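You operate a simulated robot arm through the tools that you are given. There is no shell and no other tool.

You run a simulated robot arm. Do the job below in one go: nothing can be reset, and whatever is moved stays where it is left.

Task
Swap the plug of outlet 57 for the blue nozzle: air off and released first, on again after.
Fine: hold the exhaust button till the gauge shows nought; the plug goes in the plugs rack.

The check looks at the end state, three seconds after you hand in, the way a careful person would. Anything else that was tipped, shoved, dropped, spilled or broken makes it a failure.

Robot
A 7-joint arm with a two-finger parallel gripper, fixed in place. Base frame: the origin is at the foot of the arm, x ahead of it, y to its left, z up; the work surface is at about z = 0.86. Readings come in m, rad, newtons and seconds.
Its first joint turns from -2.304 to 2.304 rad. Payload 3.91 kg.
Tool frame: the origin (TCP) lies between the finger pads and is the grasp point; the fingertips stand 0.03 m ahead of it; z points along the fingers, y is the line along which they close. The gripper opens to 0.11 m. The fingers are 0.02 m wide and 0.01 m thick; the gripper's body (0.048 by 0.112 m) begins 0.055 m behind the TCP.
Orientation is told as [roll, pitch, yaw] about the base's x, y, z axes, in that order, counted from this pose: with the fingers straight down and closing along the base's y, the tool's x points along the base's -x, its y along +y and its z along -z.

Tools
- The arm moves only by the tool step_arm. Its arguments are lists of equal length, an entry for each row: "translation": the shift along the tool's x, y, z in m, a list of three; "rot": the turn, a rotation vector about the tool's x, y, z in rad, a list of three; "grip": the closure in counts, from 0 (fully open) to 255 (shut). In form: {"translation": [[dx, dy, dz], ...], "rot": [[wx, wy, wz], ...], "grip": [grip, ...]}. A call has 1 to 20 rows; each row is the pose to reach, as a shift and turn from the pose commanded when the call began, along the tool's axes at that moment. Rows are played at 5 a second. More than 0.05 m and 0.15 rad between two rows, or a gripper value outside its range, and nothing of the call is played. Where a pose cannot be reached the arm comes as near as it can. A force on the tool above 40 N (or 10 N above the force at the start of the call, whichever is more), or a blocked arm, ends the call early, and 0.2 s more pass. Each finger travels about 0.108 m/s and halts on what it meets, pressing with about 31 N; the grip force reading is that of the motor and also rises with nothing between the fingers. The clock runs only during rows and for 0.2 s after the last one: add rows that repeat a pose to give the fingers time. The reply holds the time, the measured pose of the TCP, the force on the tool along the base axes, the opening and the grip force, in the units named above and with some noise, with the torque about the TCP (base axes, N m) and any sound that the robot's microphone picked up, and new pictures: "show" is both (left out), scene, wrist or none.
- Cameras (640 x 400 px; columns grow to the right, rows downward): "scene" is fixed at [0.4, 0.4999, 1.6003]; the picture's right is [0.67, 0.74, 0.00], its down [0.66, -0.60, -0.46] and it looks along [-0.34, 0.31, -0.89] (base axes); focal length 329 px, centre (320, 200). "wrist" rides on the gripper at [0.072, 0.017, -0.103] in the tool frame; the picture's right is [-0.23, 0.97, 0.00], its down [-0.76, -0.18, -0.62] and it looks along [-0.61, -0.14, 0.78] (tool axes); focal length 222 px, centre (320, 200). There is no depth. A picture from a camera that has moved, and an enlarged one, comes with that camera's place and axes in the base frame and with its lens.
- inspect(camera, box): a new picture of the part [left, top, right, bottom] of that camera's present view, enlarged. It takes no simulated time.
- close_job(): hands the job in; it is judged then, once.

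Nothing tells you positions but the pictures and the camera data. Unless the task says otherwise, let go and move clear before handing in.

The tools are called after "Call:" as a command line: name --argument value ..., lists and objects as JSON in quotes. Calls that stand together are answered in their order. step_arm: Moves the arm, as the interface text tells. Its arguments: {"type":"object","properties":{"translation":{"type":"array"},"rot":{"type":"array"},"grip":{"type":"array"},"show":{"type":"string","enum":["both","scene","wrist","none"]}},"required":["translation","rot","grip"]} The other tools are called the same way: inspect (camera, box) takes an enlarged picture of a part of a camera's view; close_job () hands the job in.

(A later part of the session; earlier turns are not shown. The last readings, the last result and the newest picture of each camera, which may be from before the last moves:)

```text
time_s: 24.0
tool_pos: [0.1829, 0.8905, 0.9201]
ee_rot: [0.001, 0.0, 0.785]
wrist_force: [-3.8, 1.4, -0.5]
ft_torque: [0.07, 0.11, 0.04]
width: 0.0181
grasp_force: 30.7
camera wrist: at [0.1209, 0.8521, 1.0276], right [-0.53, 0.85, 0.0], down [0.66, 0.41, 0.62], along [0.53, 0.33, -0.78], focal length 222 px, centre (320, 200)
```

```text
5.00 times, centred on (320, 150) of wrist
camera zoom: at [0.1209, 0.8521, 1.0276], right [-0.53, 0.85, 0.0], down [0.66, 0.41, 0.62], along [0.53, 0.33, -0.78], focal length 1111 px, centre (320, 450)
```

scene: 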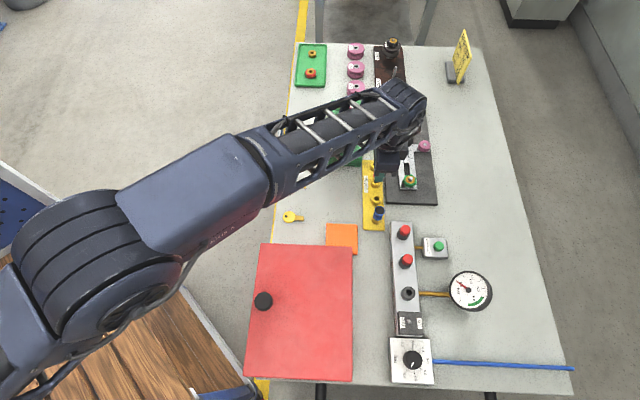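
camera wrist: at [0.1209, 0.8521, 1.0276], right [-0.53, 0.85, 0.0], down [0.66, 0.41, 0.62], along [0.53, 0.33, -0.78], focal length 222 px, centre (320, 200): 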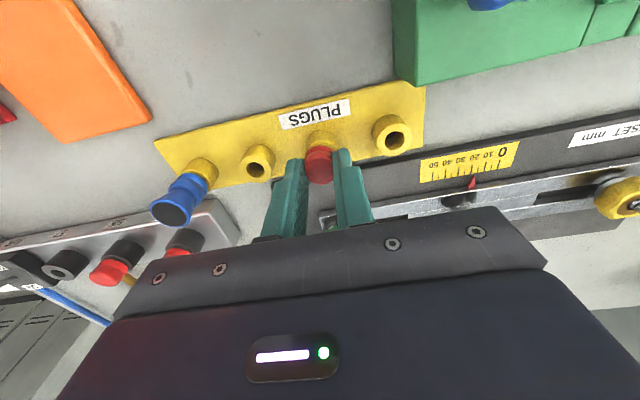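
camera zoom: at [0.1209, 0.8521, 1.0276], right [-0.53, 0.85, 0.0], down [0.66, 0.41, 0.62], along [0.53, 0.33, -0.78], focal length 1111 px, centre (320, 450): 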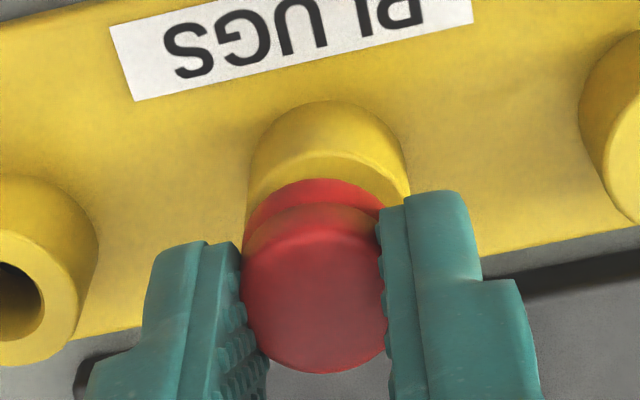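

The stem is in the socket with only a light sideways force. I'll take out that offset and lower the last few millimetres until it seats.

Call:
step_arm --translation '[[0.0005, 0.001, 0.0], [0.0005, 0.001, 0.0015], [0.0005, 0.001, 0.003], [0.0005, 0.001, 0.004], [0.0005, 0.001, 0.004]]' --rot '[[0, 0, 0], [0, 0, 0], [0, 0, 0], [0, 0, 0], [0, 0, 0]]' --grip '[255, 255, 255, 255, 255]' --show "wrist"

Call:
inspect --camera "wrist" --box '[270, 110, 370, 190]'

```text
time_s: 25.2
tool_pos: [0.1809, 0.891, 0.9193]
ee_rot: [0.002, -0.003, 0.785]
wrist_force: [-1.4, 0.7, 24.2]
ft_torque: [0.1, 0.13, 0.02]
width: 0.018
grasp_force: 31.2
camera wrist: at [0.1203, 0.8529, 1.0248], right [-0.53, 0.85, 0.0], down [0.66, 0.41, 0.62], along [0.53, 0.33, -0.78], focal length 222 px, centre (320, 200)
```

wrist: 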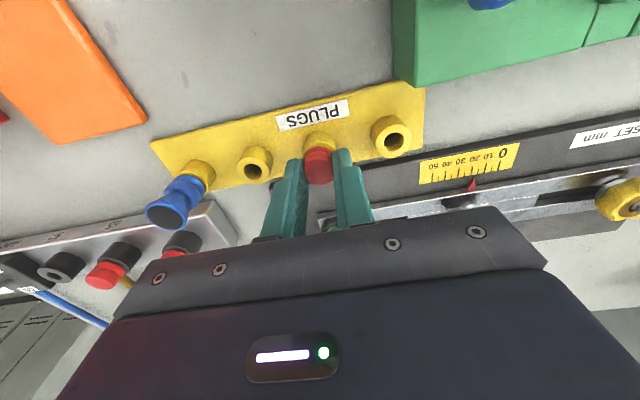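

```text
5.00 times, centred on (320, 150) of wrist
camera zoom: at [0.1203, 0.8529, 1.0248], right [-0.53, 0.85, 0.0], down [0.66, 0.41, 0.62], along [0.53, 0.33, -0.78], focal length 1111 px, centre (320, 450)
```

zoom: 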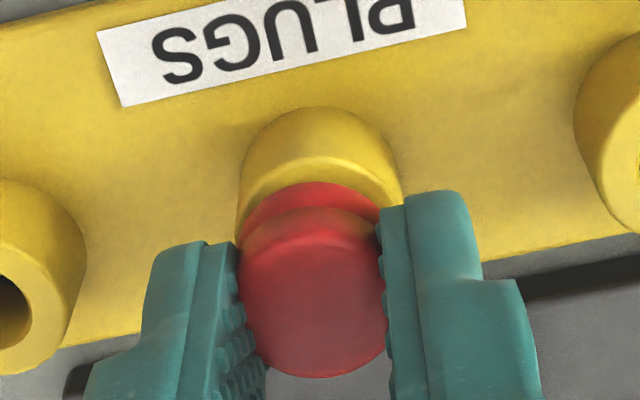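

The plug is seated, with 24 N reaction at the expected height. I'll relax the push, open moderately and lift clear.

Call:
step_arm --translation '[[0, 0, -0.0012], [0, 0, -0.0012], [0, 0, -0.0012], [0, 0, -0.0012], [0, 0, -0.02], [0, 0, -0.05], [0, 0, -0.09], [0, 0, -0.11], [0, 0, -0.11]]' --rot '[[0, 0, 0], [0, 0, 0], [0, 0, 0], [0, 0, 0], [0, 0, 0], [0, 0, 0], [0, 0, 0], [0, 0, 0], [0, 0, 0]]' --grip '[255, 175, 175, 175, 175, 175, 175, 175, 175]' --show "both"

Call:
inspect --camera "wrist" --box '[180, 60, 400, 190]'

```text
time_s: 27.2
tool_pos: [0.182, 0.8907, 1.0276]
ee_rot: [0.001, 0.0, 0.785]
wrist_force: [0.7, -0.1, -0.1]
ft_torque: [0.03, -0.01, -0.02]
width: 0.0345
grasp_force: 0.1
camera wrist: at [0.1207, 0.852, 1.1345], right [-0.53, 0.85, 0.0], down [0.66, 0.41, 0.62], along [0.53, 0.33, -0.78], focal length 222 px, centre (320, 200)
```

scene: 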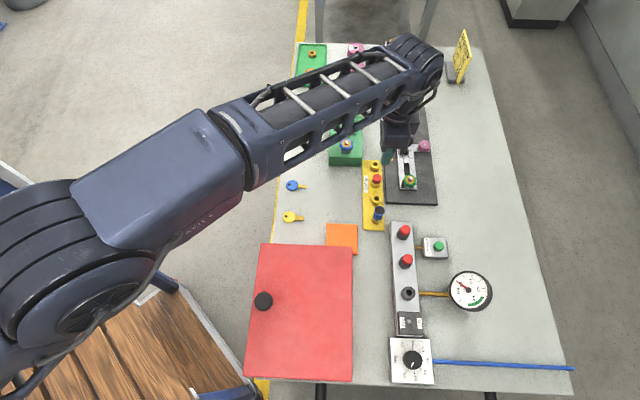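
wrist: 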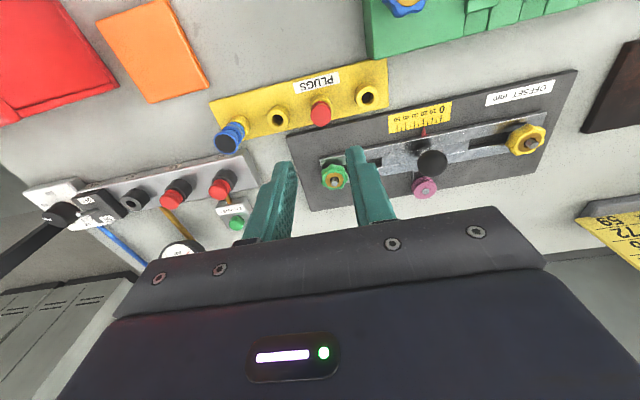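

```text
2.91 times, centred on (290, 125) of wrist
camera zoom: at [0.1207, 0.852, 1.1345], right [-0.53, 0.85, 0.0], down [0.66, 0.41, 0.62], along [0.53, 0.33, -0.78], focal length 646 px, centre (407, 418)
```

zoom: 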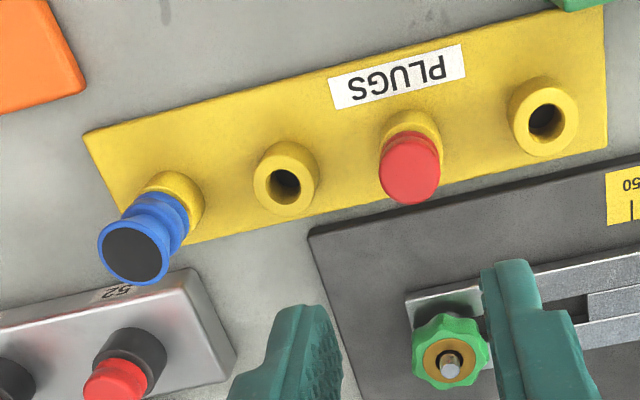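

The plug sits in the rack. Next is the blue nozzle in the fourth socket (u ≈ 0.759, v ≈ -0.403). I'll move above it to look closely.

Call:
step_arm --translation '[[-0.0005, -0.033, 0], [-0.0005, -0.066, 0], [-0.0005, -0.099, 0], [-0.0005, -0.099, 0]]' --rot '[[0, 0, 0], [0, 0, 0], [0, 0, 0], [0, 0, 0]]' --grip '[130, 130, 130, 130]' --show "both"

Call:
inspect --camera "wrist" --box '[270, 80, 370, 160]'

Call:
inspect --camera "scene" --box '[340, 170, 420, 250]'

```text
time_s: 28.2
tool_pos: [0.2502, 0.8215, 1.03]
ee_rot: [0.001, 0.001, 0.785]
wrist_force: [-0.8, 0.9, -0.5]
ft_torque: [0.01, -0.02, -0.04]
width: 0.0539
grasp_force: 0.1
camera wrist: at [0.189, 0.7822, 1.1357], right [-0.53, 0.85, 0.0], down [0.66, 0.41, 0.62], along [0.53, 0.33, -0.78], focal length 222 px, centre (320, 200)
```

scene: 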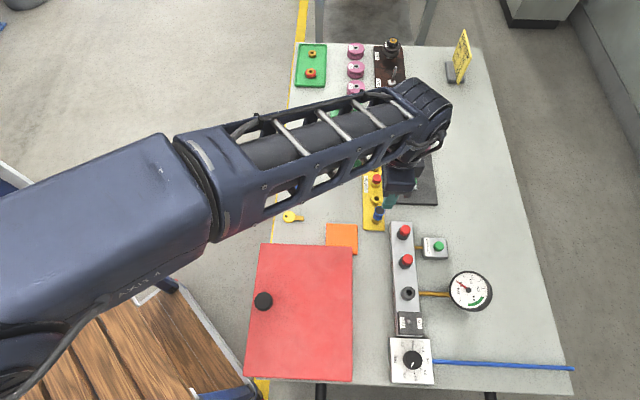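
wrist: 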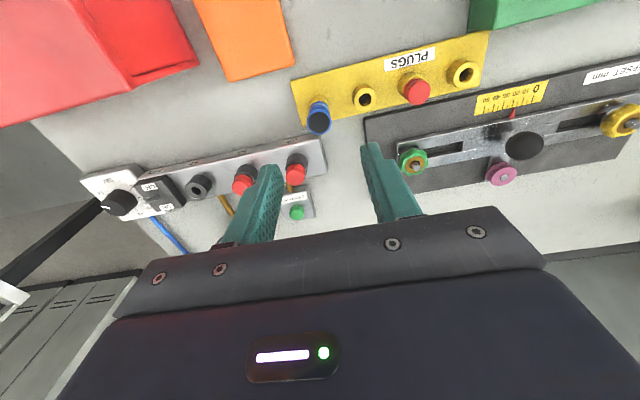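

```text
5.00 times, centred on (320, 120) of wrist
camera zoom: at [0.189, 0.7822, 1.1357], right [-0.53, 0.85, 0.0], down [0.66, 0.41, 0.62], along [0.53, 0.33, -0.78], focal length 1111 px, centre (320, 600)
```

zoom: 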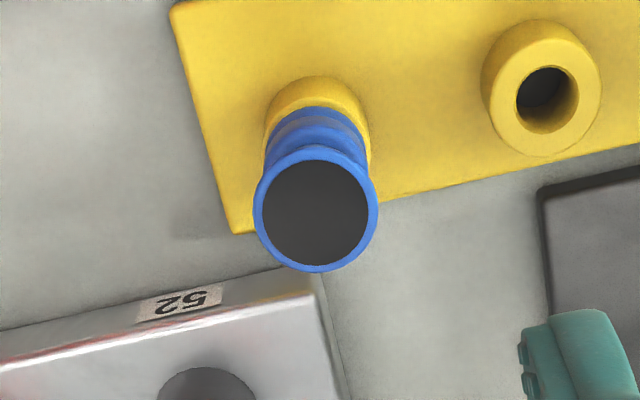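

```text
5.00 times, centred on (380, 210) of scene
camera zoom: at [0.4, 0.4999, 1.6003], right [0.67, 0.74, 0.0], down [0.66, -0.6, -0.46], along [-0.34, 0.31, -0.89], focal length 1645 px, centre (20, 150)
```

zoom: 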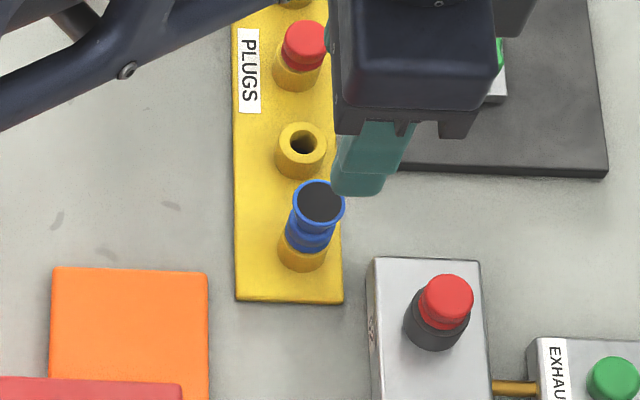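

The nozzle's rim is at about u = 0.760, v = -0.402, z = 0.921, about 23 mm wide, and its neighbours leave room. I'll descend around it (tips just above the socket) and grip.

Call:
step_arm --translation '[[-0.0008, -0.0007, 0.035], [-0.0008, -0.0007, 0.07], [-0.0008, -0.0007, 0.095], [-0.0008, -0.0007, 0.1055], [-0.0008, -0.0007, 0.1055], [-0.0008, -0.0007, 0.1055], [-0.0008, -0.0007, 0.1055], [-0.0008, -0.0007, 0.1055], [-0.0008, -0.0007, 0.1055]]' --rot '[[0, 0, 0], [0, 0, 0], [0, 0, 0], [0, 0, 0], [0, 0, 0], [0, 0, 0], [0, 0, 0], [0, 0, 0], [0, 0, 0]]' --grip '[130, 130, 130, 130, 130, 255, 255, 255, 255]' --show "both"

Call:
inspect --camera "wrist" --box '[270, 110, 370, 200]'

Call:
inspect --camera "scene" --box '[340, 170, 420, 250]'

```text
time_s: 30.2
tool_pos: [0.2534, 0.8226, 0.9222]
ee_rot: [0.0, -0.001, 0.785]
wrist_force: [1.2, 0.3, 0.3]
ft_torque: [0.04, 0.0, 0.01]
width: 0.022
grasp_force: 31.5
camera wrist: at [0.191, 0.7834, 1.0283], right [-0.53, 0.85, 0.0], down [0.66, 0.41, 0.62], along [0.53, 0.33, -0.78], focal length 222 px, centre (320, 200)
```

scene: 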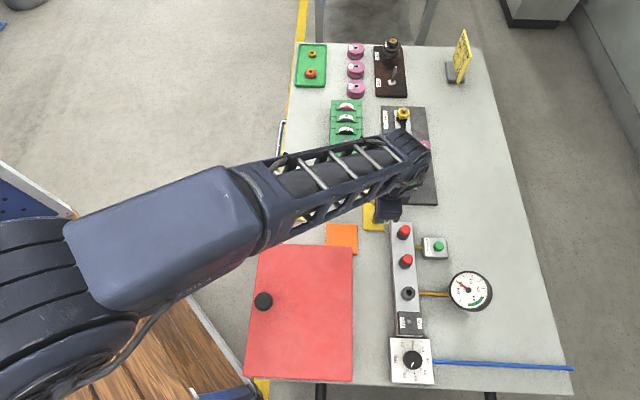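
wrist: 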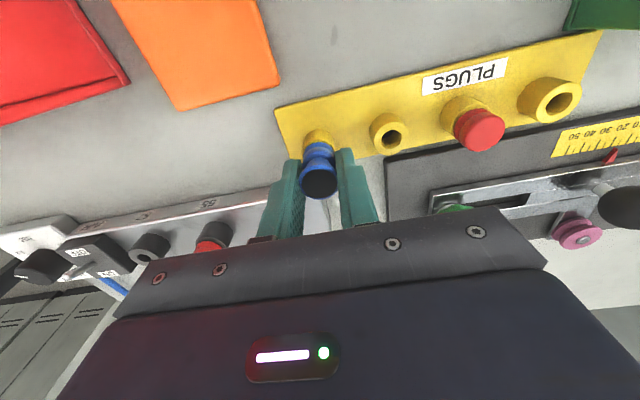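

```text
4.44 times, centred on (320, 155) of wrist
camera zoom: at [0.191, 0.7834, 1.0283], right [-0.53, 0.85, 0.0], down [0.66, 0.41, 0.62], along [0.53, 0.33, -0.78], focal length 987 px, centre (320, 400)
```

zoom: 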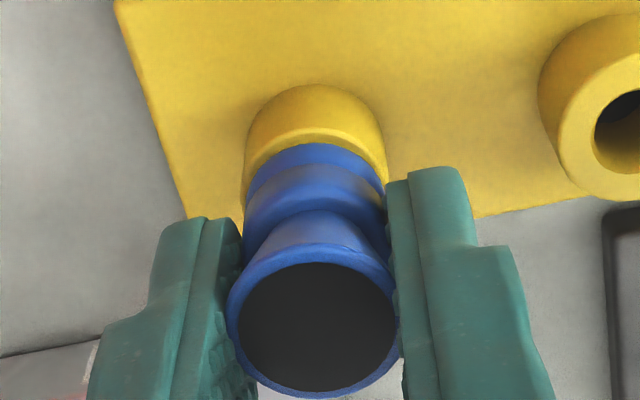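

```text
5.00 times, centred on (380, 210) of scene
camera zoom: at [0.4, 0.4999, 1.6003], right [0.67, 0.74, 0.0], down [0.66, -0.6, -0.46], along [-0.34, 0.31, -0.89], focal length 1645 px, centre (20, 150)
```

zoom: 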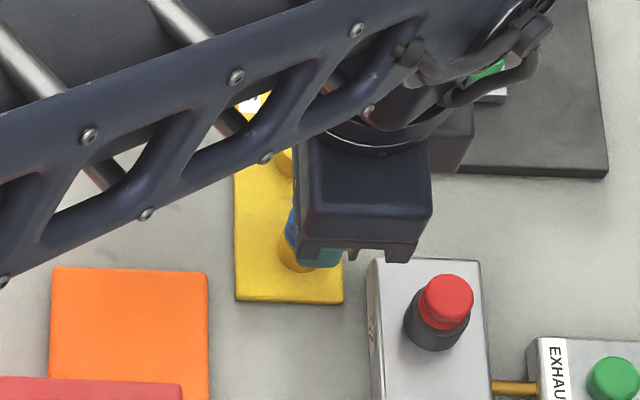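

The nozzle is gripped (22 mm). Now I pull it straight up.

Call:
step_arm --translation '[[0, 0, -0.004], [0, 0, -0.008], [0, 0, -0.014], [0, 0, -0.022], [0, 0, -0.035], [0, 0, -0.055], [0, 0, -0.085], [0, 0, -0.115], [0, 0, -0.115]]' --rot '[[0, 0, 0], [0, 0, 0], [0, 0, 0], [0, 0, 0], [0, 0, 0], [0, 0, 0], [0, 0, 0], [0, 0, 0], [0, 0, 0]]' --grip '[255, 255, 255, 255, 255, 255, 255, 255, 255]' --show "both"

Call:
inspect --camera "wrist" --box '[250, 70, 390, 200]'

```text
time_s: 32.2
tool_pos: [0.2527, 0.822, 1.0379]
ee_rot: [-0.001, 0.0, 0.785]
wrist_force: [1.0, -0.7, 0.1]
ft_torque: [0.0, -0.01, 0.0]
width: 0.0216
grasp_force: 31.1
camera wrist: at [0.1912, 0.7832, 1.1428], right [-0.53, 0.85, 0.0], down [0.66, 0.41, 0.62], along [0.53, 0.33, -0.78], focal length 222 px, centre (320, 200)
```

scene: 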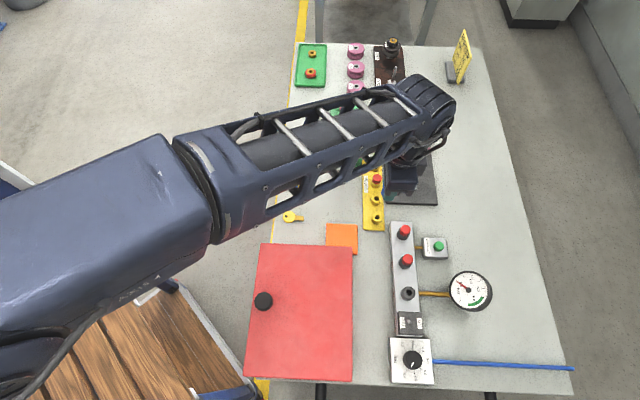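
wrist: 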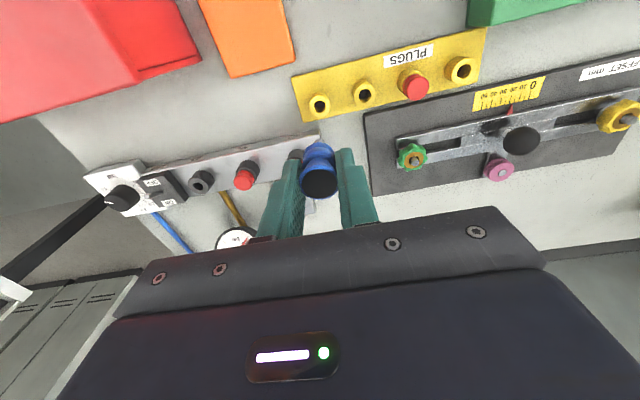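

```text
3.08 times, centred on (320, 135) of wrist
camera zoom: at [0.1912, 0.7832, 1.1428], right [-0.53, 0.85, 0.0], down [0.66, 0.41, 0.62], along [0.53, 0.33, -0.78], focal length 684 px, centre (320, 400)
```

zoom: 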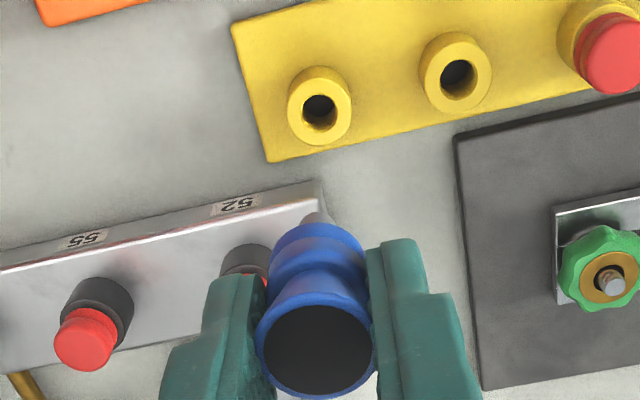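

The nozzle is out and hangs straight. I'll carry it over outlet 57 and come down to just above the collar for an alignment check.

Call:
step_arm --translation '[[-0.0114, -0.0358, 0], [-0.0229, -0.0717, 0], [-0.0343, -0.1075, 0], [-0.0458, -0.1434, 0], [-0.0572, -0.1792, 0], [-0.0572, -0.1792, 0], [-0.0572, -0.1792, 0.03], [-0.0572, -0.1792, 0.06], [-0.0572, -0.1792, 0.0765], [-0.0572, -0.1792, 0.0765]]' --rot '[[0, 0, 0], [0, 0, 0], [0, 0, 0], [0, 0, 0], [0, 0, 0], [0, 0, 0], [0, 0, 0], [0, 0, 0], [0, 0, 0], [0, 0, 0]]' --grip '[255, 255, 255, 255, 255, 255, 255, 255, 255, 255]' --show "both"

Call:
inspect --camera "wrist" --box '[270, 100, 370, 200]'

```text
time_s: 34.4
tool_pos: [0.4186, 0.7344, 0.9614]
ee_rot: [-0.001, 0.0, 0.786]
wrist_force: [0.5, 1.0, -1.1]
ft_torque: [-0.01, -0.01, 0.01]
width: 0.0217
grasp_force: 30.5
camera wrist: at [0.357, 0.6957, 1.0674], right [-0.53, 0.85, 0.0], down [0.66, 0.41, 0.62], along [0.53, 0.33, -0.78], focal length 222 px, centre (320, 200)
```

scene: 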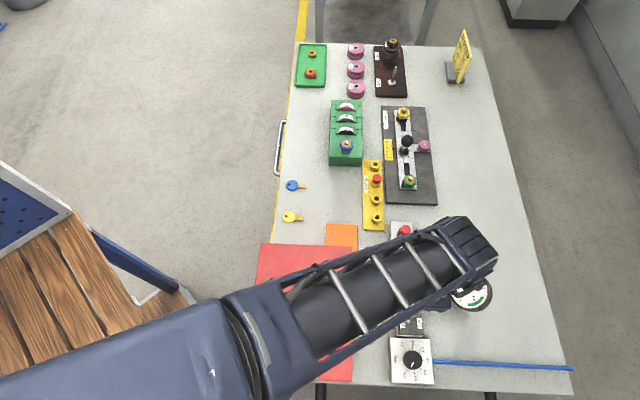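
wrist: 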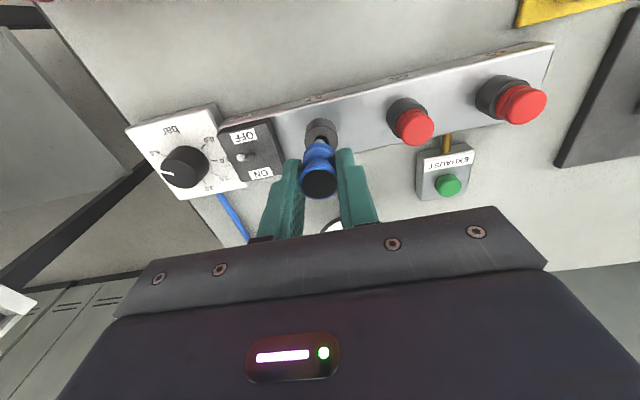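

```text
4.00 times, centred on (320, 150) of wrist
camera zoom: at [0.357, 0.6957, 1.0674], right [-0.53, 0.85, 0.0], down [0.66, 0.41, 0.62], along [0.53, 0.33, -0.78], focal length 888 px, centre (320, 400)
```

zoom: 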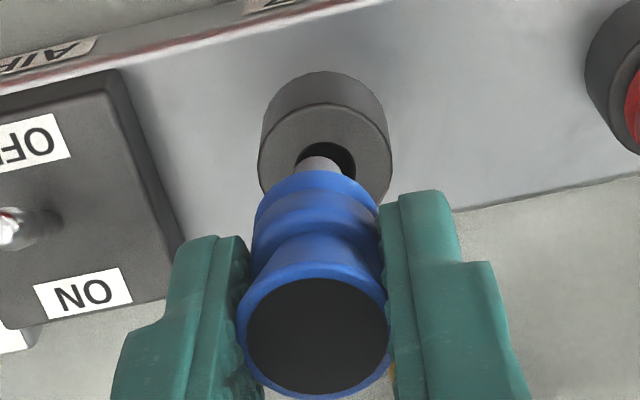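

The stem lines up with the outlet hole to within about 1 mm. I'll lower it in slowly.

Call:
step_arm --translation '[[0, 0, 0.004], [0, 0, 0.007], [0, 0, 0.01], [0, 0, 0.013], [0, 0, 0.016], [0, 0, 0.019], [0, 0, 0.019]]' --rot '[[0, 0, 0], [0, 0, 0], [0, 0, 0], [0, 0, 0], [0, 0, 0], [0, 0, 0], [0, 0, 0]]' --grip '[255, 255, 255, 255, 255, 255, 255]' --show "wrist"

Call:
inspect --camera "wrist" --box '[270, 100, 370, 200]'

```text
time_s: 36.0
tool_pos: [0.42, 0.7359, 0.9402]
ee_rot: [0.001, 0.0, 0.785]
wrist_force: [-0.1, 2.7, 0.3]
ft_torque: [0.14, 0.02, 0.02]
width: 0.0216
grasp_force: 31.3
camera wrist: at [0.3578, 0.6966, 1.0471], right [-0.53, 0.85, 0.0], down [0.66, 0.41, 0.62], along [0.53, 0.33, -0.78], focal length 222 px, centre (320, 200)
```

wrist: 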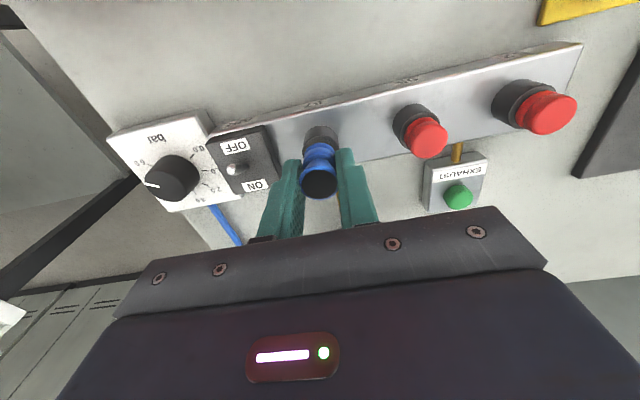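

```text
4.00 times, centred on (320, 150) of wrist
camera zoom: at [0.3578, 0.6966, 1.0471], right [-0.53, 0.85, 0.0], down [0.66, 0.41, 0.62], along [0.53, 0.33, -0.78], focal length 888 px, centre (320, 400)
```

zoom: 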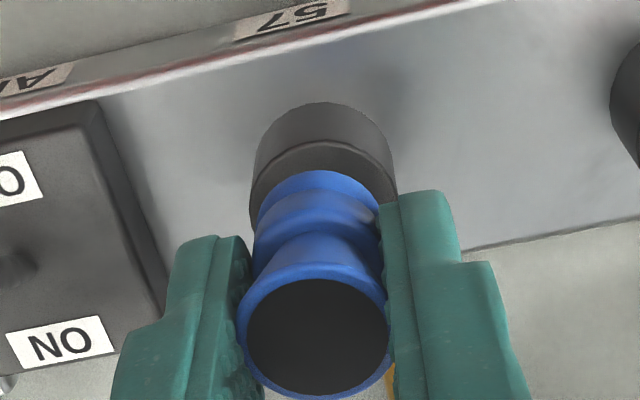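

The stem has gone in with little force. I'll continue down until it seats.

Call:
step_arm --translation '[[-0.0006, 0.0006, 0.001], [-0.0006, 0.0006, 0.003], [-0.0006, 0.0006, 0.0045], [-0.0006, 0.0006, 0.006], [-0.0006, 0.0006, 0.006]]' --rot '[[0, 0, 0], [0, 0, 0], [0, 0, 0], [0, 0, 0], [0, 0, 0]]' --grip '[255, 255, 255, 255, 255]' --show "wrist"

Call:
inspect --camera "wrist" --box '[270, 100, 370, 200]'

```text
time_s: 37.2
tool_pos: [0.4203, 0.7357, 0.9375]
ee_rot: [0.0, -0.002, 0.786]
wrist_force: [-3.8, -2.4, 15.6]
ft_torque: [-0.09, 0.15, -0.02]
width: 0.0215
grasp_force: 31.5
camera wrist: at [0.358, 0.6976, 1.0426], right [-0.53, 0.85, 0.0], down [0.66, 0.41, 0.62], along [0.53, 0.33, -0.78], focal length 222 px, centre (320, 200)
```

wrist: 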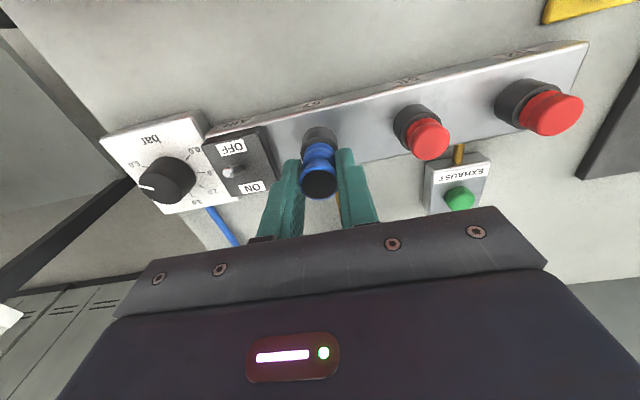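

```text
4.00 times, centred on (320, 150) of wrist
camera zoom: at [0.358, 0.6976, 1.0426], right [-0.53, 0.85, 0.0], down [0.66, 0.41, 0.62], along [0.53, 0.33, -0.78], focal length 888 px, centre (320, 400)
```

zoom: 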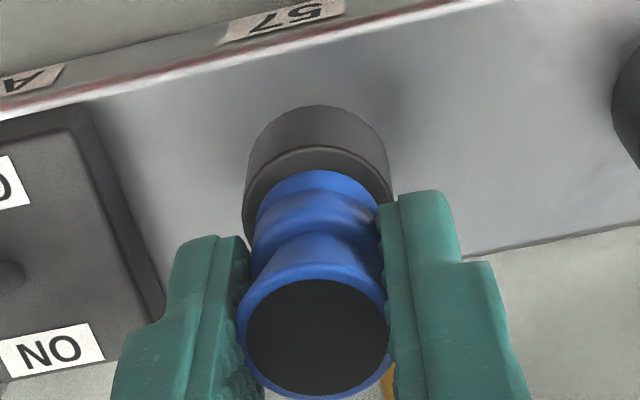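

It's at the expected seat height with 15 N. I'll push slightly more to confirm that it's firmly home.

Call:
step_arm --translation '[[0, 0, 0.001], [0, 0, 0.0018], [0, 0, 0.0018]]' --rot '[[0, 0, 0], [0, 0, 0], [0, 0, 0]]' --grip '[255, 255, 255]' --show "none"

```text
time_s: 38.0
tool_pos: [0.4205, 0.7364, 0.9358]
ee_rot: [0.002, -0.002, 0.784]
wrist_force: [-3.1, 2.6, 28.2]
ft_torque: [0.13, 0.17, -0.02]
width: 0.0212
grasp_force: 30.6
```

It's firmly seated. I'll relax the push, open and lift clear, then look.

Call:
step_arm --translation '[[0, 0, -0.0022], [0, 0, -0.0022], [0, 0, -0.0022], [0, 0, -0.0022], [0, 0, -0.0022], [0, 0, -0.02], [0, 0, -0.05], [0, 0, -0.08], [0, 0, -0.08]]' --rot '[[0, 0, 0], [0, 0, 0], [0, 0, 0], [0, 0, 0], [0, 0, 0], [0, 0, 0], [0, 0, 0], [0, 0, 0], [0, 0, 0]]' --grip '[255, 165, 165, 165, 165, 165, 165, 165, 165]' --show "both"

Call:
inspect --camera "wrist" --box '[260, 80, 380, 160]'

```text
time_s: 40.0
tool_pos: [0.418, 0.7346, 1.0133]
ee_rot: [-0.002, -0.002, 0.785]
wrist_force: [-0.2, 0.7, 1.1]
ft_torque: [0.01, -0.01, 0.0]
width: 0.0387
grasp_force: 0.0
camera wrist: at [0.3573, 0.6969, 1.1181], right [-0.53, 0.85, 0.0], down [0.66, 0.41, 0.62], along [0.53, 0.33, -0.78], focal length 222 px, centre (320, 200)
```

scene: 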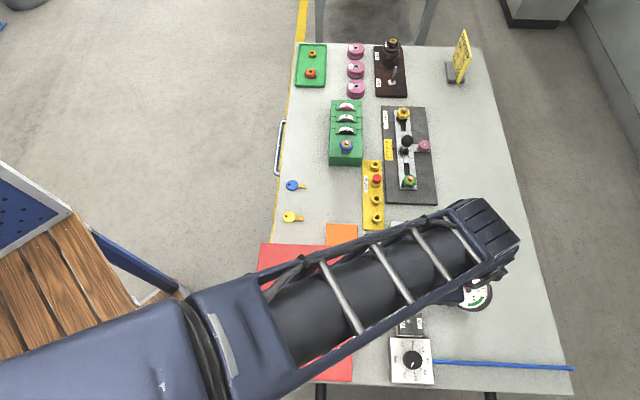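
wrist: 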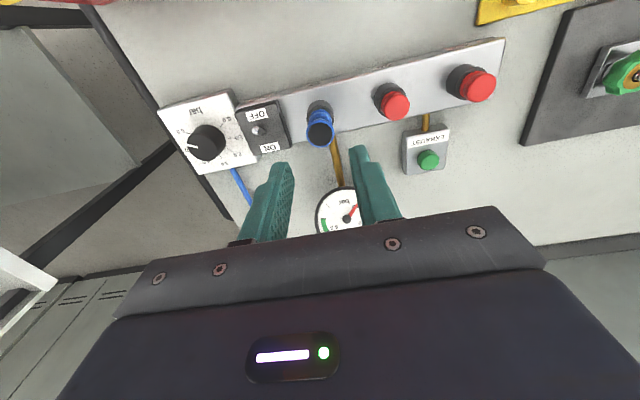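

```text
5.00 times, centred on (320, 120) of wrist
camera zoom: at [0.3573, 0.6969, 1.1181], right [-0.53, 0.85, 0.0], down [0.66, 0.41, 0.62], along [0.53, 0.33, -0.78], focal length 1111 px, centre (320, 600)
```

zoom: 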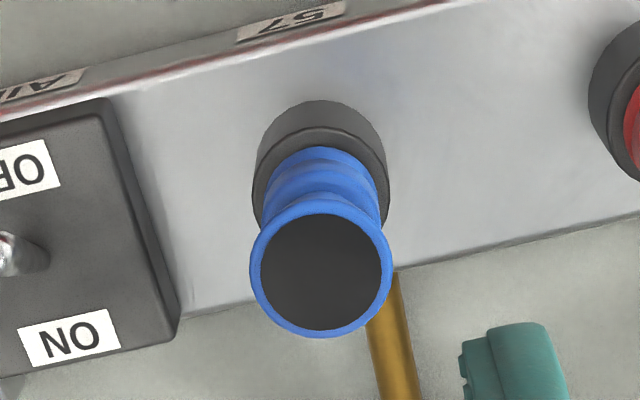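

The nozzle stands upright and seated in outlet 57. Next I turn the air on: fingers closed, down on the inner side of the lever, then push outward to ON.

Call:
step_arm --translation '[[0.0126, 0, 0], [0.0252, -0.02, 0], [0.0378, -0.04, 0], [0.0378, -0.0594, 0], [0.0378, -0.0594, 0.03], [0.0378, -0.0594, 0.06], [0.0378, -0.0594, 0.0732], [0.0378, -0.0594, 0.0732]]' --rot '[[0, 0, 0], [0, 0, 0], [0, 0, 0], [0, 0, 0], [0, 0, 0], [0, 0, 0], [0, 0, 0], [0, 0, 0]]' --grip '[255, 255, 255, 255, 255, 255, 255, 255]' --show "both"

Call:
inspect --camera "wrist" --box '[260, 110, 380, 210]'

```text
time_s: 41.8
tool_pos: [0.4351, 0.6661, 0.9412]
ee_rot: [0.0, -0.001, 0.785]
wrist_force: [0.1, -1.0, -0.1]
ft_torque: [-0.02, 0.06, 0.04]
width: 0.0
grasp_force: 31.1
camera wrist: at [0.3727, 0.6289, 1.0475], right [-0.53, 0.85, 0.0], down [0.66, 0.41, 0.62], along [0.53, 0.33, -0.78], focal length 222 px, centre (320, 200)
```

scene: 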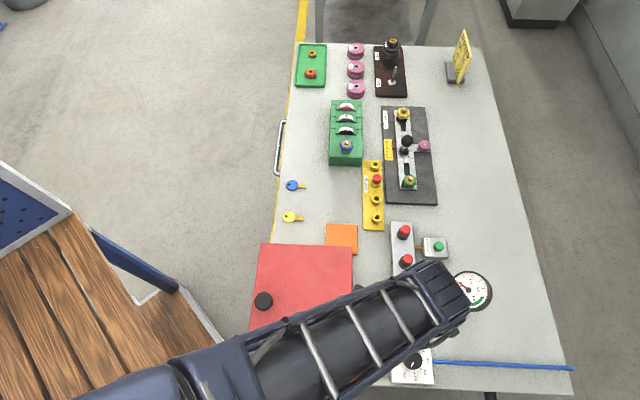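
wrist: 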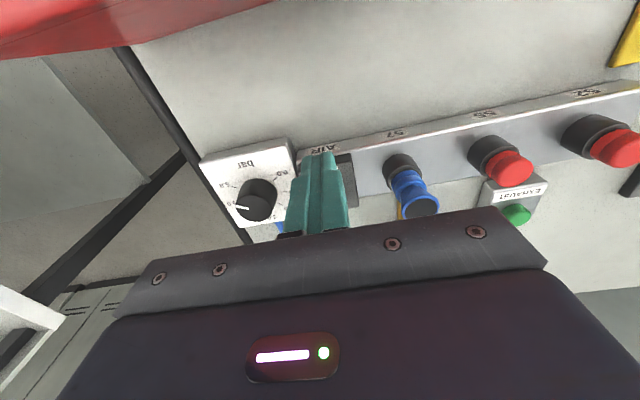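

```text
4.00 times, centred on (320, 160) of wrist
camera zoom: at [0.3727, 0.6289, 1.0475], right [-0.53, 0.85, 0.0], down [0.66, 0.41, 0.62], along [0.53, 0.33, -0.78], focal length 888 px, centre (320, 360)
```

zoom: 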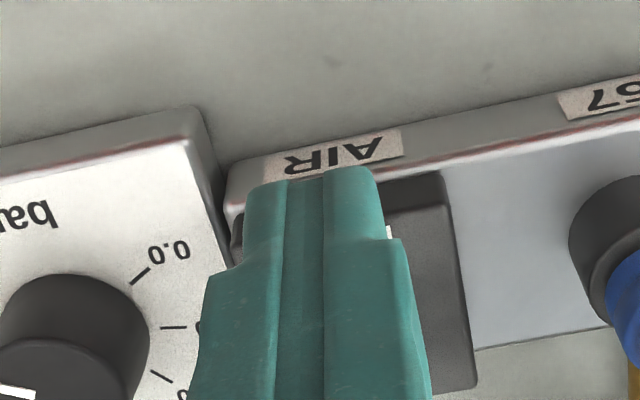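

In position on the inner side. Now I push outward toward ON.

Call:
step_arm --translation '[[-0.008, 0, 0], [-0.014, 0, 0], [-0.02, 0, 0], [-0.025, 0, 0], [-0.029, 0, 0], [-0.029, 0, 0]]' --rot '[[0, 0, 0], [0, 0, 0], [0, 0, 0], [0, 0, 0], [0, 0, 0], [0, 0, 0]]' --grip '[255, 255, 255, 255, 255, 255]' --show "both"

Call:
inspect --camera "scene" --box '[390, 260, 510, 340]'

Call:
inspect --camera "wrist" --box '[260, 90, 380, 190]'

```text
time_s: 43.2
tool_pos: [0.456, 0.687, 0.9407]
ee_rot: [0.001, 0.003, 0.785]
wrist_force: [-10.4, -15.1, 4.7]
ft_torque: [-0.39, 0.27, -0.08]
width: 0.0001
grasp_force: 31.3
camera wrist: at [0.3935, 0.6493, 1.0469], right [-0.53, 0.85, 0.0], down [0.66, 0.41, 0.62], along [0.53, 0.33, -0.78], focal length 222 px, centre (320, 200)
```

scene: 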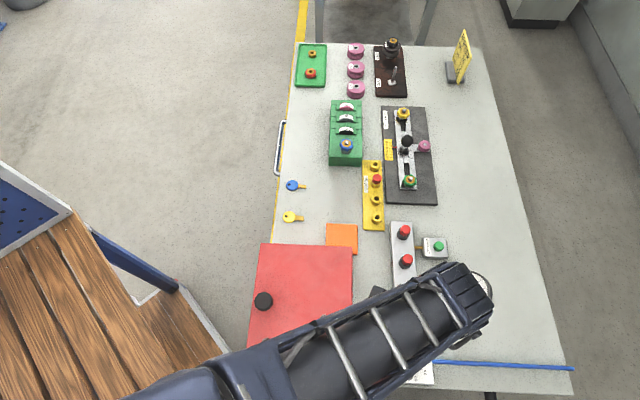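
wrist: 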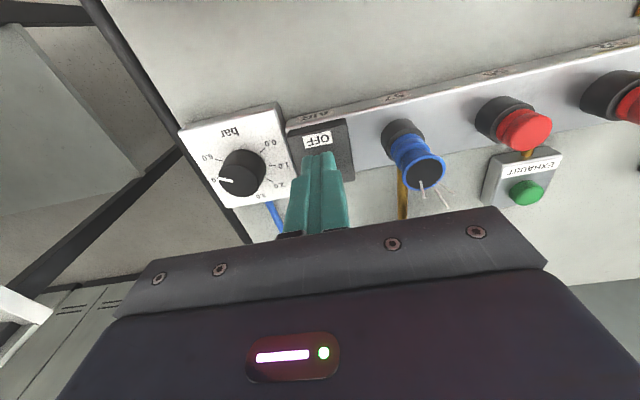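

```text
5.00 times, centred on (450, 300) of scene
camera zoom: at [0.4, 0.4999, 1.6003], right [0.67, 0.74, 0.0], down [0.66, -0.6, -0.46], along [-0.34, 0.31, -0.89], focal length 1645 px, centre (-330, -300)
```

zoom: 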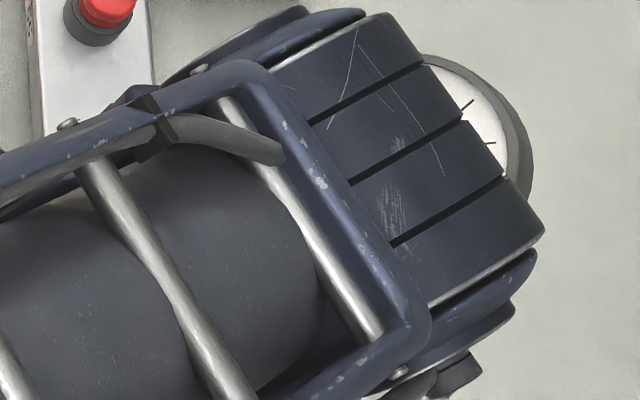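

```text
4.00 times, centred on (320, 140) of wrist
camera zoom: at [0.3935, 0.6493, 1.0469], right [-0.53, 0.85, 0.0], down [0.66, 0.41, 0.62], along [0.53, 0.33, -0.78], focal length 888 px, centre (320, 440)
```

zoom: 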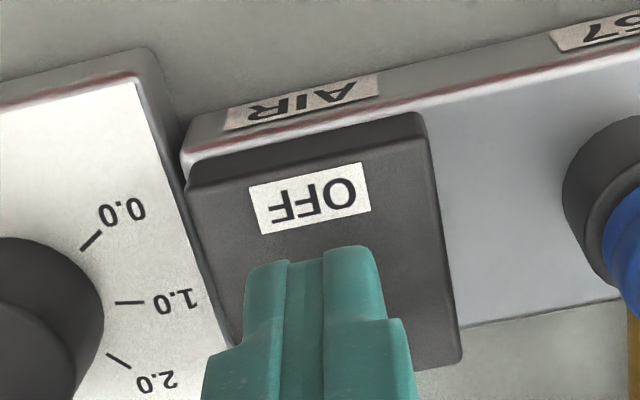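

The lever has reached its ON stop, and streaks of air are coming from the nozzle. I'll back off and lift to check the switch, nozzle and gauge.

Call:
step_arm --translation '[[0.008, 0, 0], [0.018, 0, 0], [0.018, 0, -0.03], [0.018, 0, -0.07], [0.018, 0, -0.11], [0.05, 0.03, -0.13], [0.08, 0.06, -0.14], [0.11, 0.09, -0.14], [0.14, 0.12, -0.14], [0.14, 0.12, -0.14]]' --rot '[[0, 0, 0], [0, 0, 0], [0, 0, 0], [0, 0, 0], [0, 0, 0], [0, 0, 0], [0, 0, 0], [0, 0, 0], [0, 0, 0], [0, 0, 0]]' --grip '[255, 255, 255, 255, 255, 255, 255, 255, 255, 255]' --show "both"

Call:
inspect --camera "scene" --box '[390, 260, 510, 340]'

Call:
inspect --camera "wrist" --box '[200, 150, 400, 250]'

```text
time_s: 45.4
tool_pos: [0.2717, 0.6709, 1.0801]
ee_rot: [0.0, -0.001, 0.787]
wrist_force: [0.9, 0.6, -0.9]
ft_torque: [0.0, -0.02, 0.01]
width: 0.0
grasp_force: 30.9
camera wrist: at [0.21, 0.6336, 1.1859], right [-0.53, 0.85, 0.0], down [0.66, 0.41, 0.62], along [0.53, 0.33, -0.78], focal length 222 px, centre (320, 200)
```

scene: 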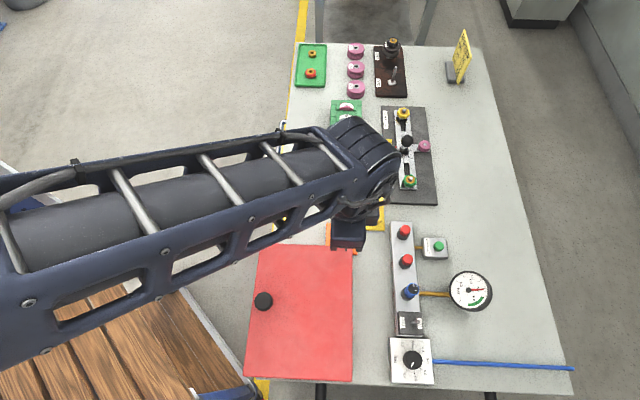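
wrist: 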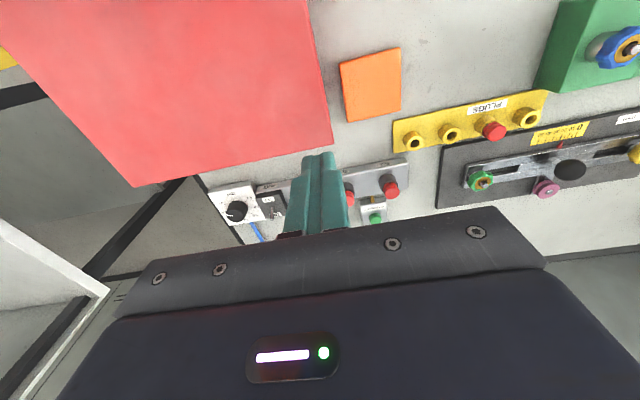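

```text
5.00 times, centred on (450, 300) of scene
camera zoom: at [0.4, 0.4999, 1.6003], right [0.67, 0.74, 0.0], down [0.66, -0.6, -0.46], along [-0.34, 0.31, -0.89], focal length 1645 px, centre (-330, -300)
```

zoom: 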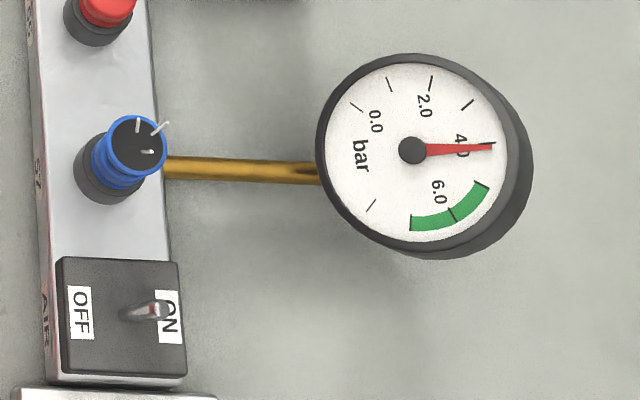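

```text
3.20 times, centred on (300, 200) of wrist
camera zoom: at [0.21, 0.6336, 1.1859], right [-0.53, 0.85, 0.0], down [0.66, 0.41, 0.62], along [0.53, 0.33, -0.78], focal length 711 px, centre (384, 200)
```

zoom: 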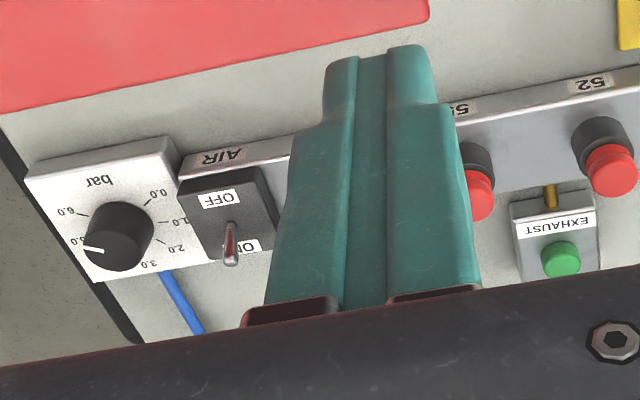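

The switch is ON and the gauge is at about 4 bar. I'll wait to see whether it's still rising.

Call:
step_arm --translation '[[0.02, 0.02, -0.03], [0.02, 0.02, -0.03], [0.02, 0.02, -0.03], [0.02, 0.02, -0.03], [0.02, 0.02, -0.03], [0.02, 0.02, -0.03], [0.02, 0.02, -0.03], [0.02, 0.02, -0.03], [0.02, 0.02, -0.03], [0.02, 0.02, -0.03]]' --rot '[[0, 0, 0], [0, 0, 0], [0, 0, 0], [0, 0, 0], [0, 0, 0], [0, 0, 0], [0, 0, 0], [0, 0, 0], [0, 0, 0], [0, 0, 0]]' --grip '[255, 255, 255, 255, 255, 255, 255, 255, 255, 255]' --show "scene"

Call:
inspect --camera "scene" --box '[390, 260, 510, 340]'

```text
time_s: 47.6
tool_pos: [0.2446, 0.672, 1.11]
ee_rot: [0.0, 0.0, 0.785]
wrist_force: [-0.2, 0.6, -0.1]
ft_torque: [0.02, 0.01, 0.0]
width: 0.0
grasp_force: 30.7
```

scene: 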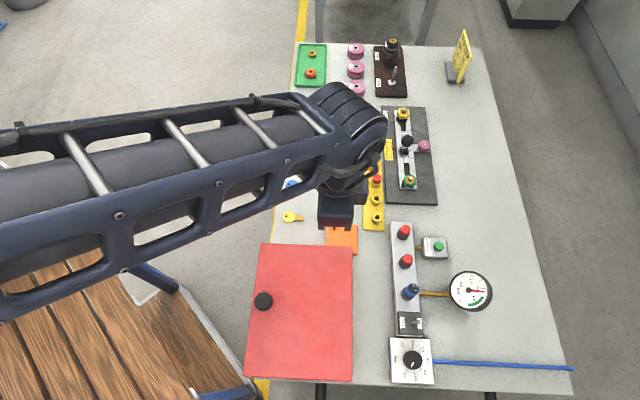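

```text
5.00 times, centred on (450, 300) of scene
camera zoom: at [0.4, 0.4999, 1.6003], right [0.67, 0.74, 0.0], down [0.66, -0.6, -0.46], along [-0.34, 0.31, -0.89], focal length 1645 px, centre (-330, -300)
```

zoom: 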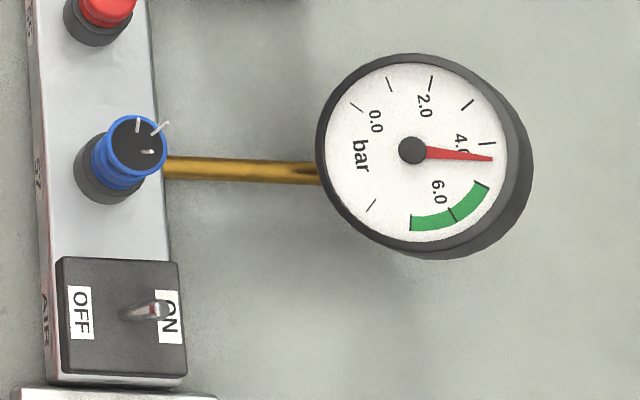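

The needle is still creeping up. I'll wait a little longer.

Call:
step_arm --translation '[[0, 0, 0], [0, 0, 0], [0, 0, 0], [0, 0, 0], [0, 0, 0], [0, 0, 0], [0, 0, 0], [0, 0, 0], [0, 0, 0], [0, 0, 0], [0, 0, 0], [0, 0, 0], [0, 0, 0], [0, 0, 0], [0, 0, 0], [0, 0, 0], [0, 0, 0], [0, 0, 0], [0, 0, 0], [0, 0, 0]]' --rot '[[0, 0, 0], [0, 0, 0], [0, 0, 0], [0, 0, 0], [0, 0, 0], [0, 0, 0], [0, 0, 0], [0, 0, 0], [0, 0, 0], [0, 0, 0], [0, 0, 0], [0, 0, 0], [0, 0, 0], [0, 0, 0], [0, 0, 0], [0, 0, 0], [0, 0, 0], [0, 0, 0], [0, 0, 0], [0, 0, 0]]' --grip '[255, 255, 255, 255, 255, 255, 255, 255, 255, 255, 255, 255, 255, 255, 255, 255, 255, 255, 255, 255]' --show "scene"

Call:
inspect --camera "scene" --box '[390, 260, 510, 340]'

Call:
inspect --camera "scene" --box '[380, 270, 460, 390]'

Call:
inspect --camera "wrist" --box '[200, 100, 520, 250]'

```text
time_s: 51.8
tool_pos: [0.2453, 0.6729, 1.1107]
ee_rot: [-0.001, 0.0, 0.785]
wrist_force: [-0.1, 0.6, -0.4]
ft_torque: [-0.01, 0.01, -0.02]
width: 0.0
grasp_force: 31.4
```

scene: 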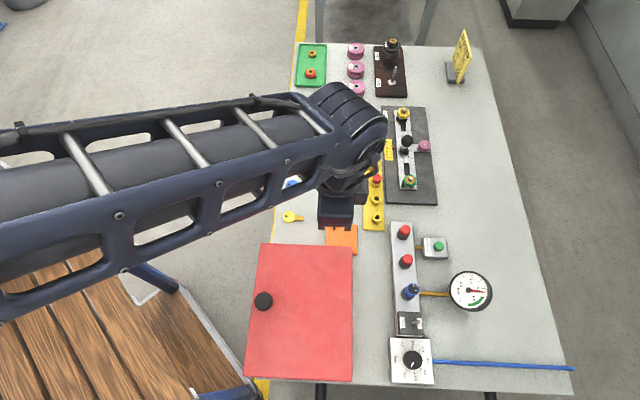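

```text
5.00 times, centred on (450, 300) of scene
camera zoom: at [0.4, 0.4999, 1.6003], right [0.67, 0.74, 0.0], down [0.66, -0.6, -0.46], along [-0.34, 0.31, -0.89], focal length 1645 px, centre (-330, -300)
```

zoom: 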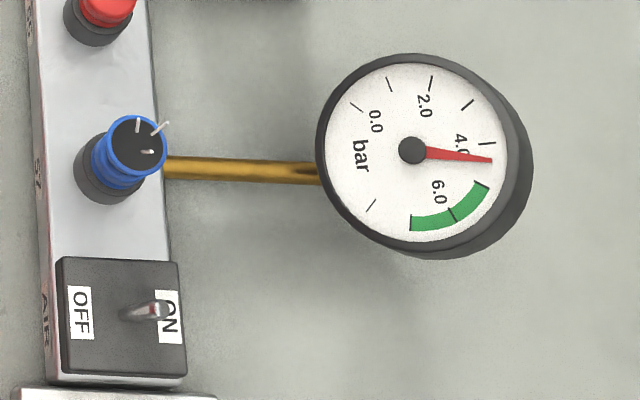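

```text
3.33 times, centred on (420, 330) of scene
camera zoom: at [0.4, 0.4999, 1.6003], right [0.67, 0.74, 0.0], down [0.66, -0.6, -0.46], along [-0.34, 0.31, -0.89], focal length 1096 px, centre (-13, -233)
```

zoom: 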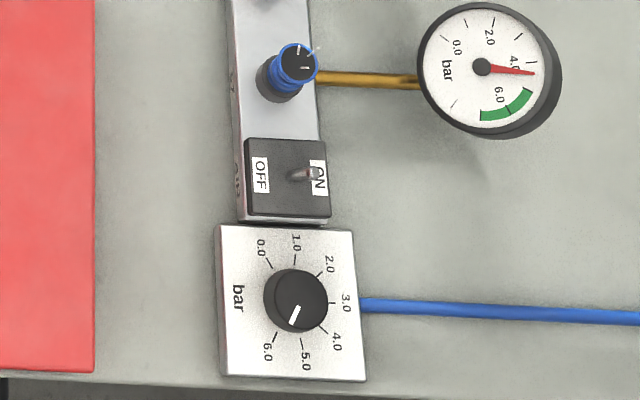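

```text
2.00 times, centred on (360, 175) of wrist
camera zoom: at [0.1827, 0.6341, 1.2156], right [-0.53, 0.85, 0.0], down [0.66, 0.41, 0.62], along [0.53, 0.33, -0.78], focal length 444 px, centre (240, 250)
```

zoom: 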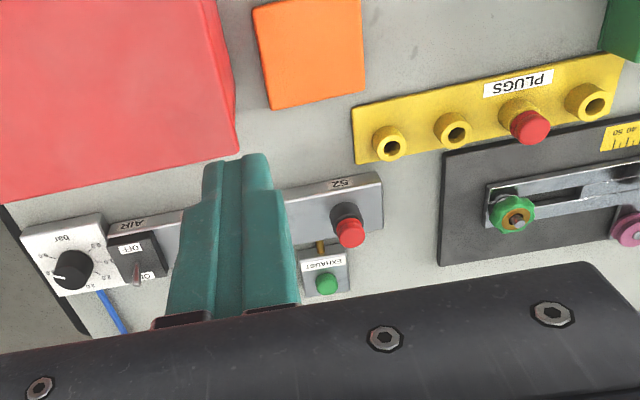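

The gauge has settled at about 4.3 bar with the nozzle blowing, the switch is ON, and the regulator is untouched. I'll take one unobstructed look at the nozzle's seat before handing in.

Call:
step_arm --translation '[[0, -0.03, 0], [0, -0.06, 0], [0, -0.08, 0], [0, -0.08, 0]]' --rot '[[0, 0, 0], [0, 0, 0], [0, 0, 0], [0, 0, 0]]' --grip '[60, 0, 0, 0]' --show "both"

Call:
inspect --camera "wrist" --box '[260, 150, 420, 240]'

Call:
inspect --camera "scene" --box '[350, 150, 430, 250]'

```text
time_s: 52.8
tool_pos: [0.302, 0.6159, 1.1091]
ee_rot: [0.0, -0.001, 0.785]
wrist_force: [-0.3, 0.2, -0.3]
ft_torque: [-0.01, -0.01, 0.01]
width: 0.1101
grasp_force: 0.0
camera wrist: at [0.2396, 0.5784, 1.2153], right [-0.53, 0.85, 0.0], down [0.66, 0.41, 0.62], along [0.53, 0.33, -0.78], focal length 222 px, centre (320, 200)
```

scene: 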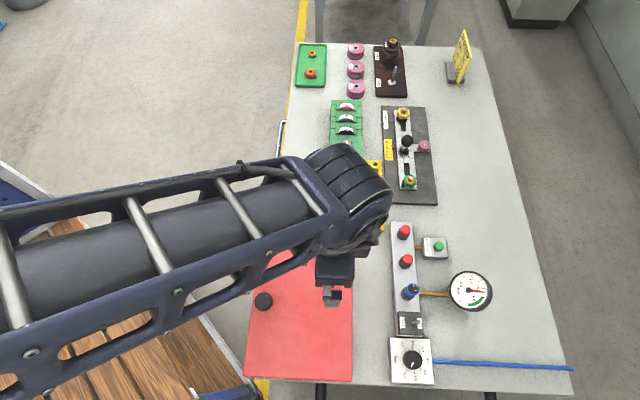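
wrist: 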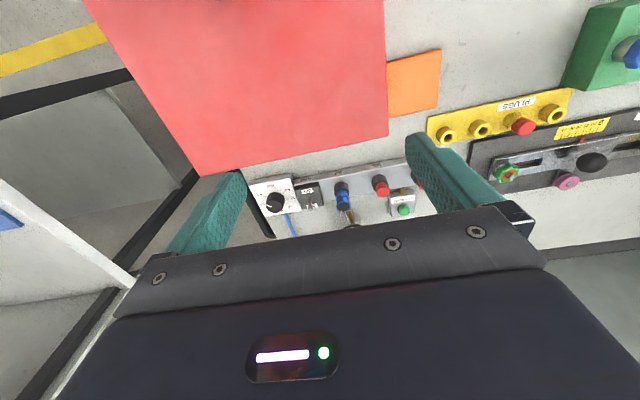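

```text
4.00 times, centred on (340, 195) of wrist
camera zoom: at [0.2396, 0.5784, 1.2153], right [-0.53, 0.85, 0.0], down [0.66, 0.41, 0.62], along [0.53, 0.33, -0.78], focal length 888 px, centre (240, 220)
```

zoom: 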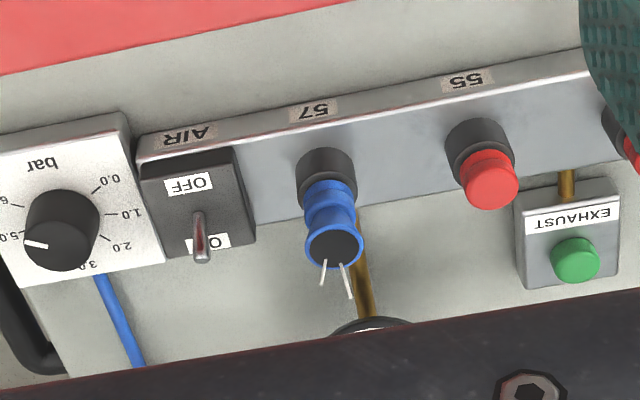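

```text
4.00 times, centred on (390, 200) of scene
camera zoom: at [0.4, 0.4999, 1.6003], right [0.67, 0.74, 0.0], down [0.66, -0.6, -0.46], along [-0.34, 0.31, -0.89], focal length 1316 px, centre (40, 200)
```

zoom: 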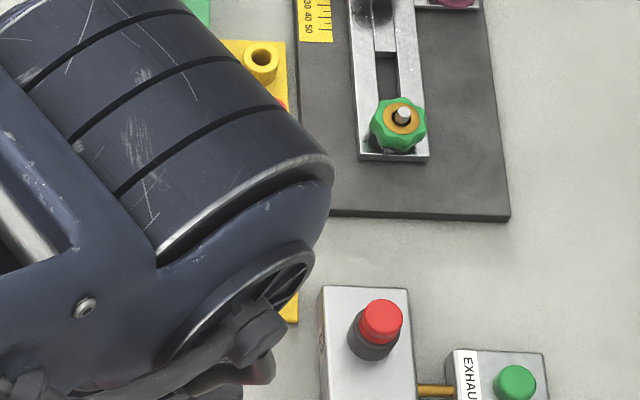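

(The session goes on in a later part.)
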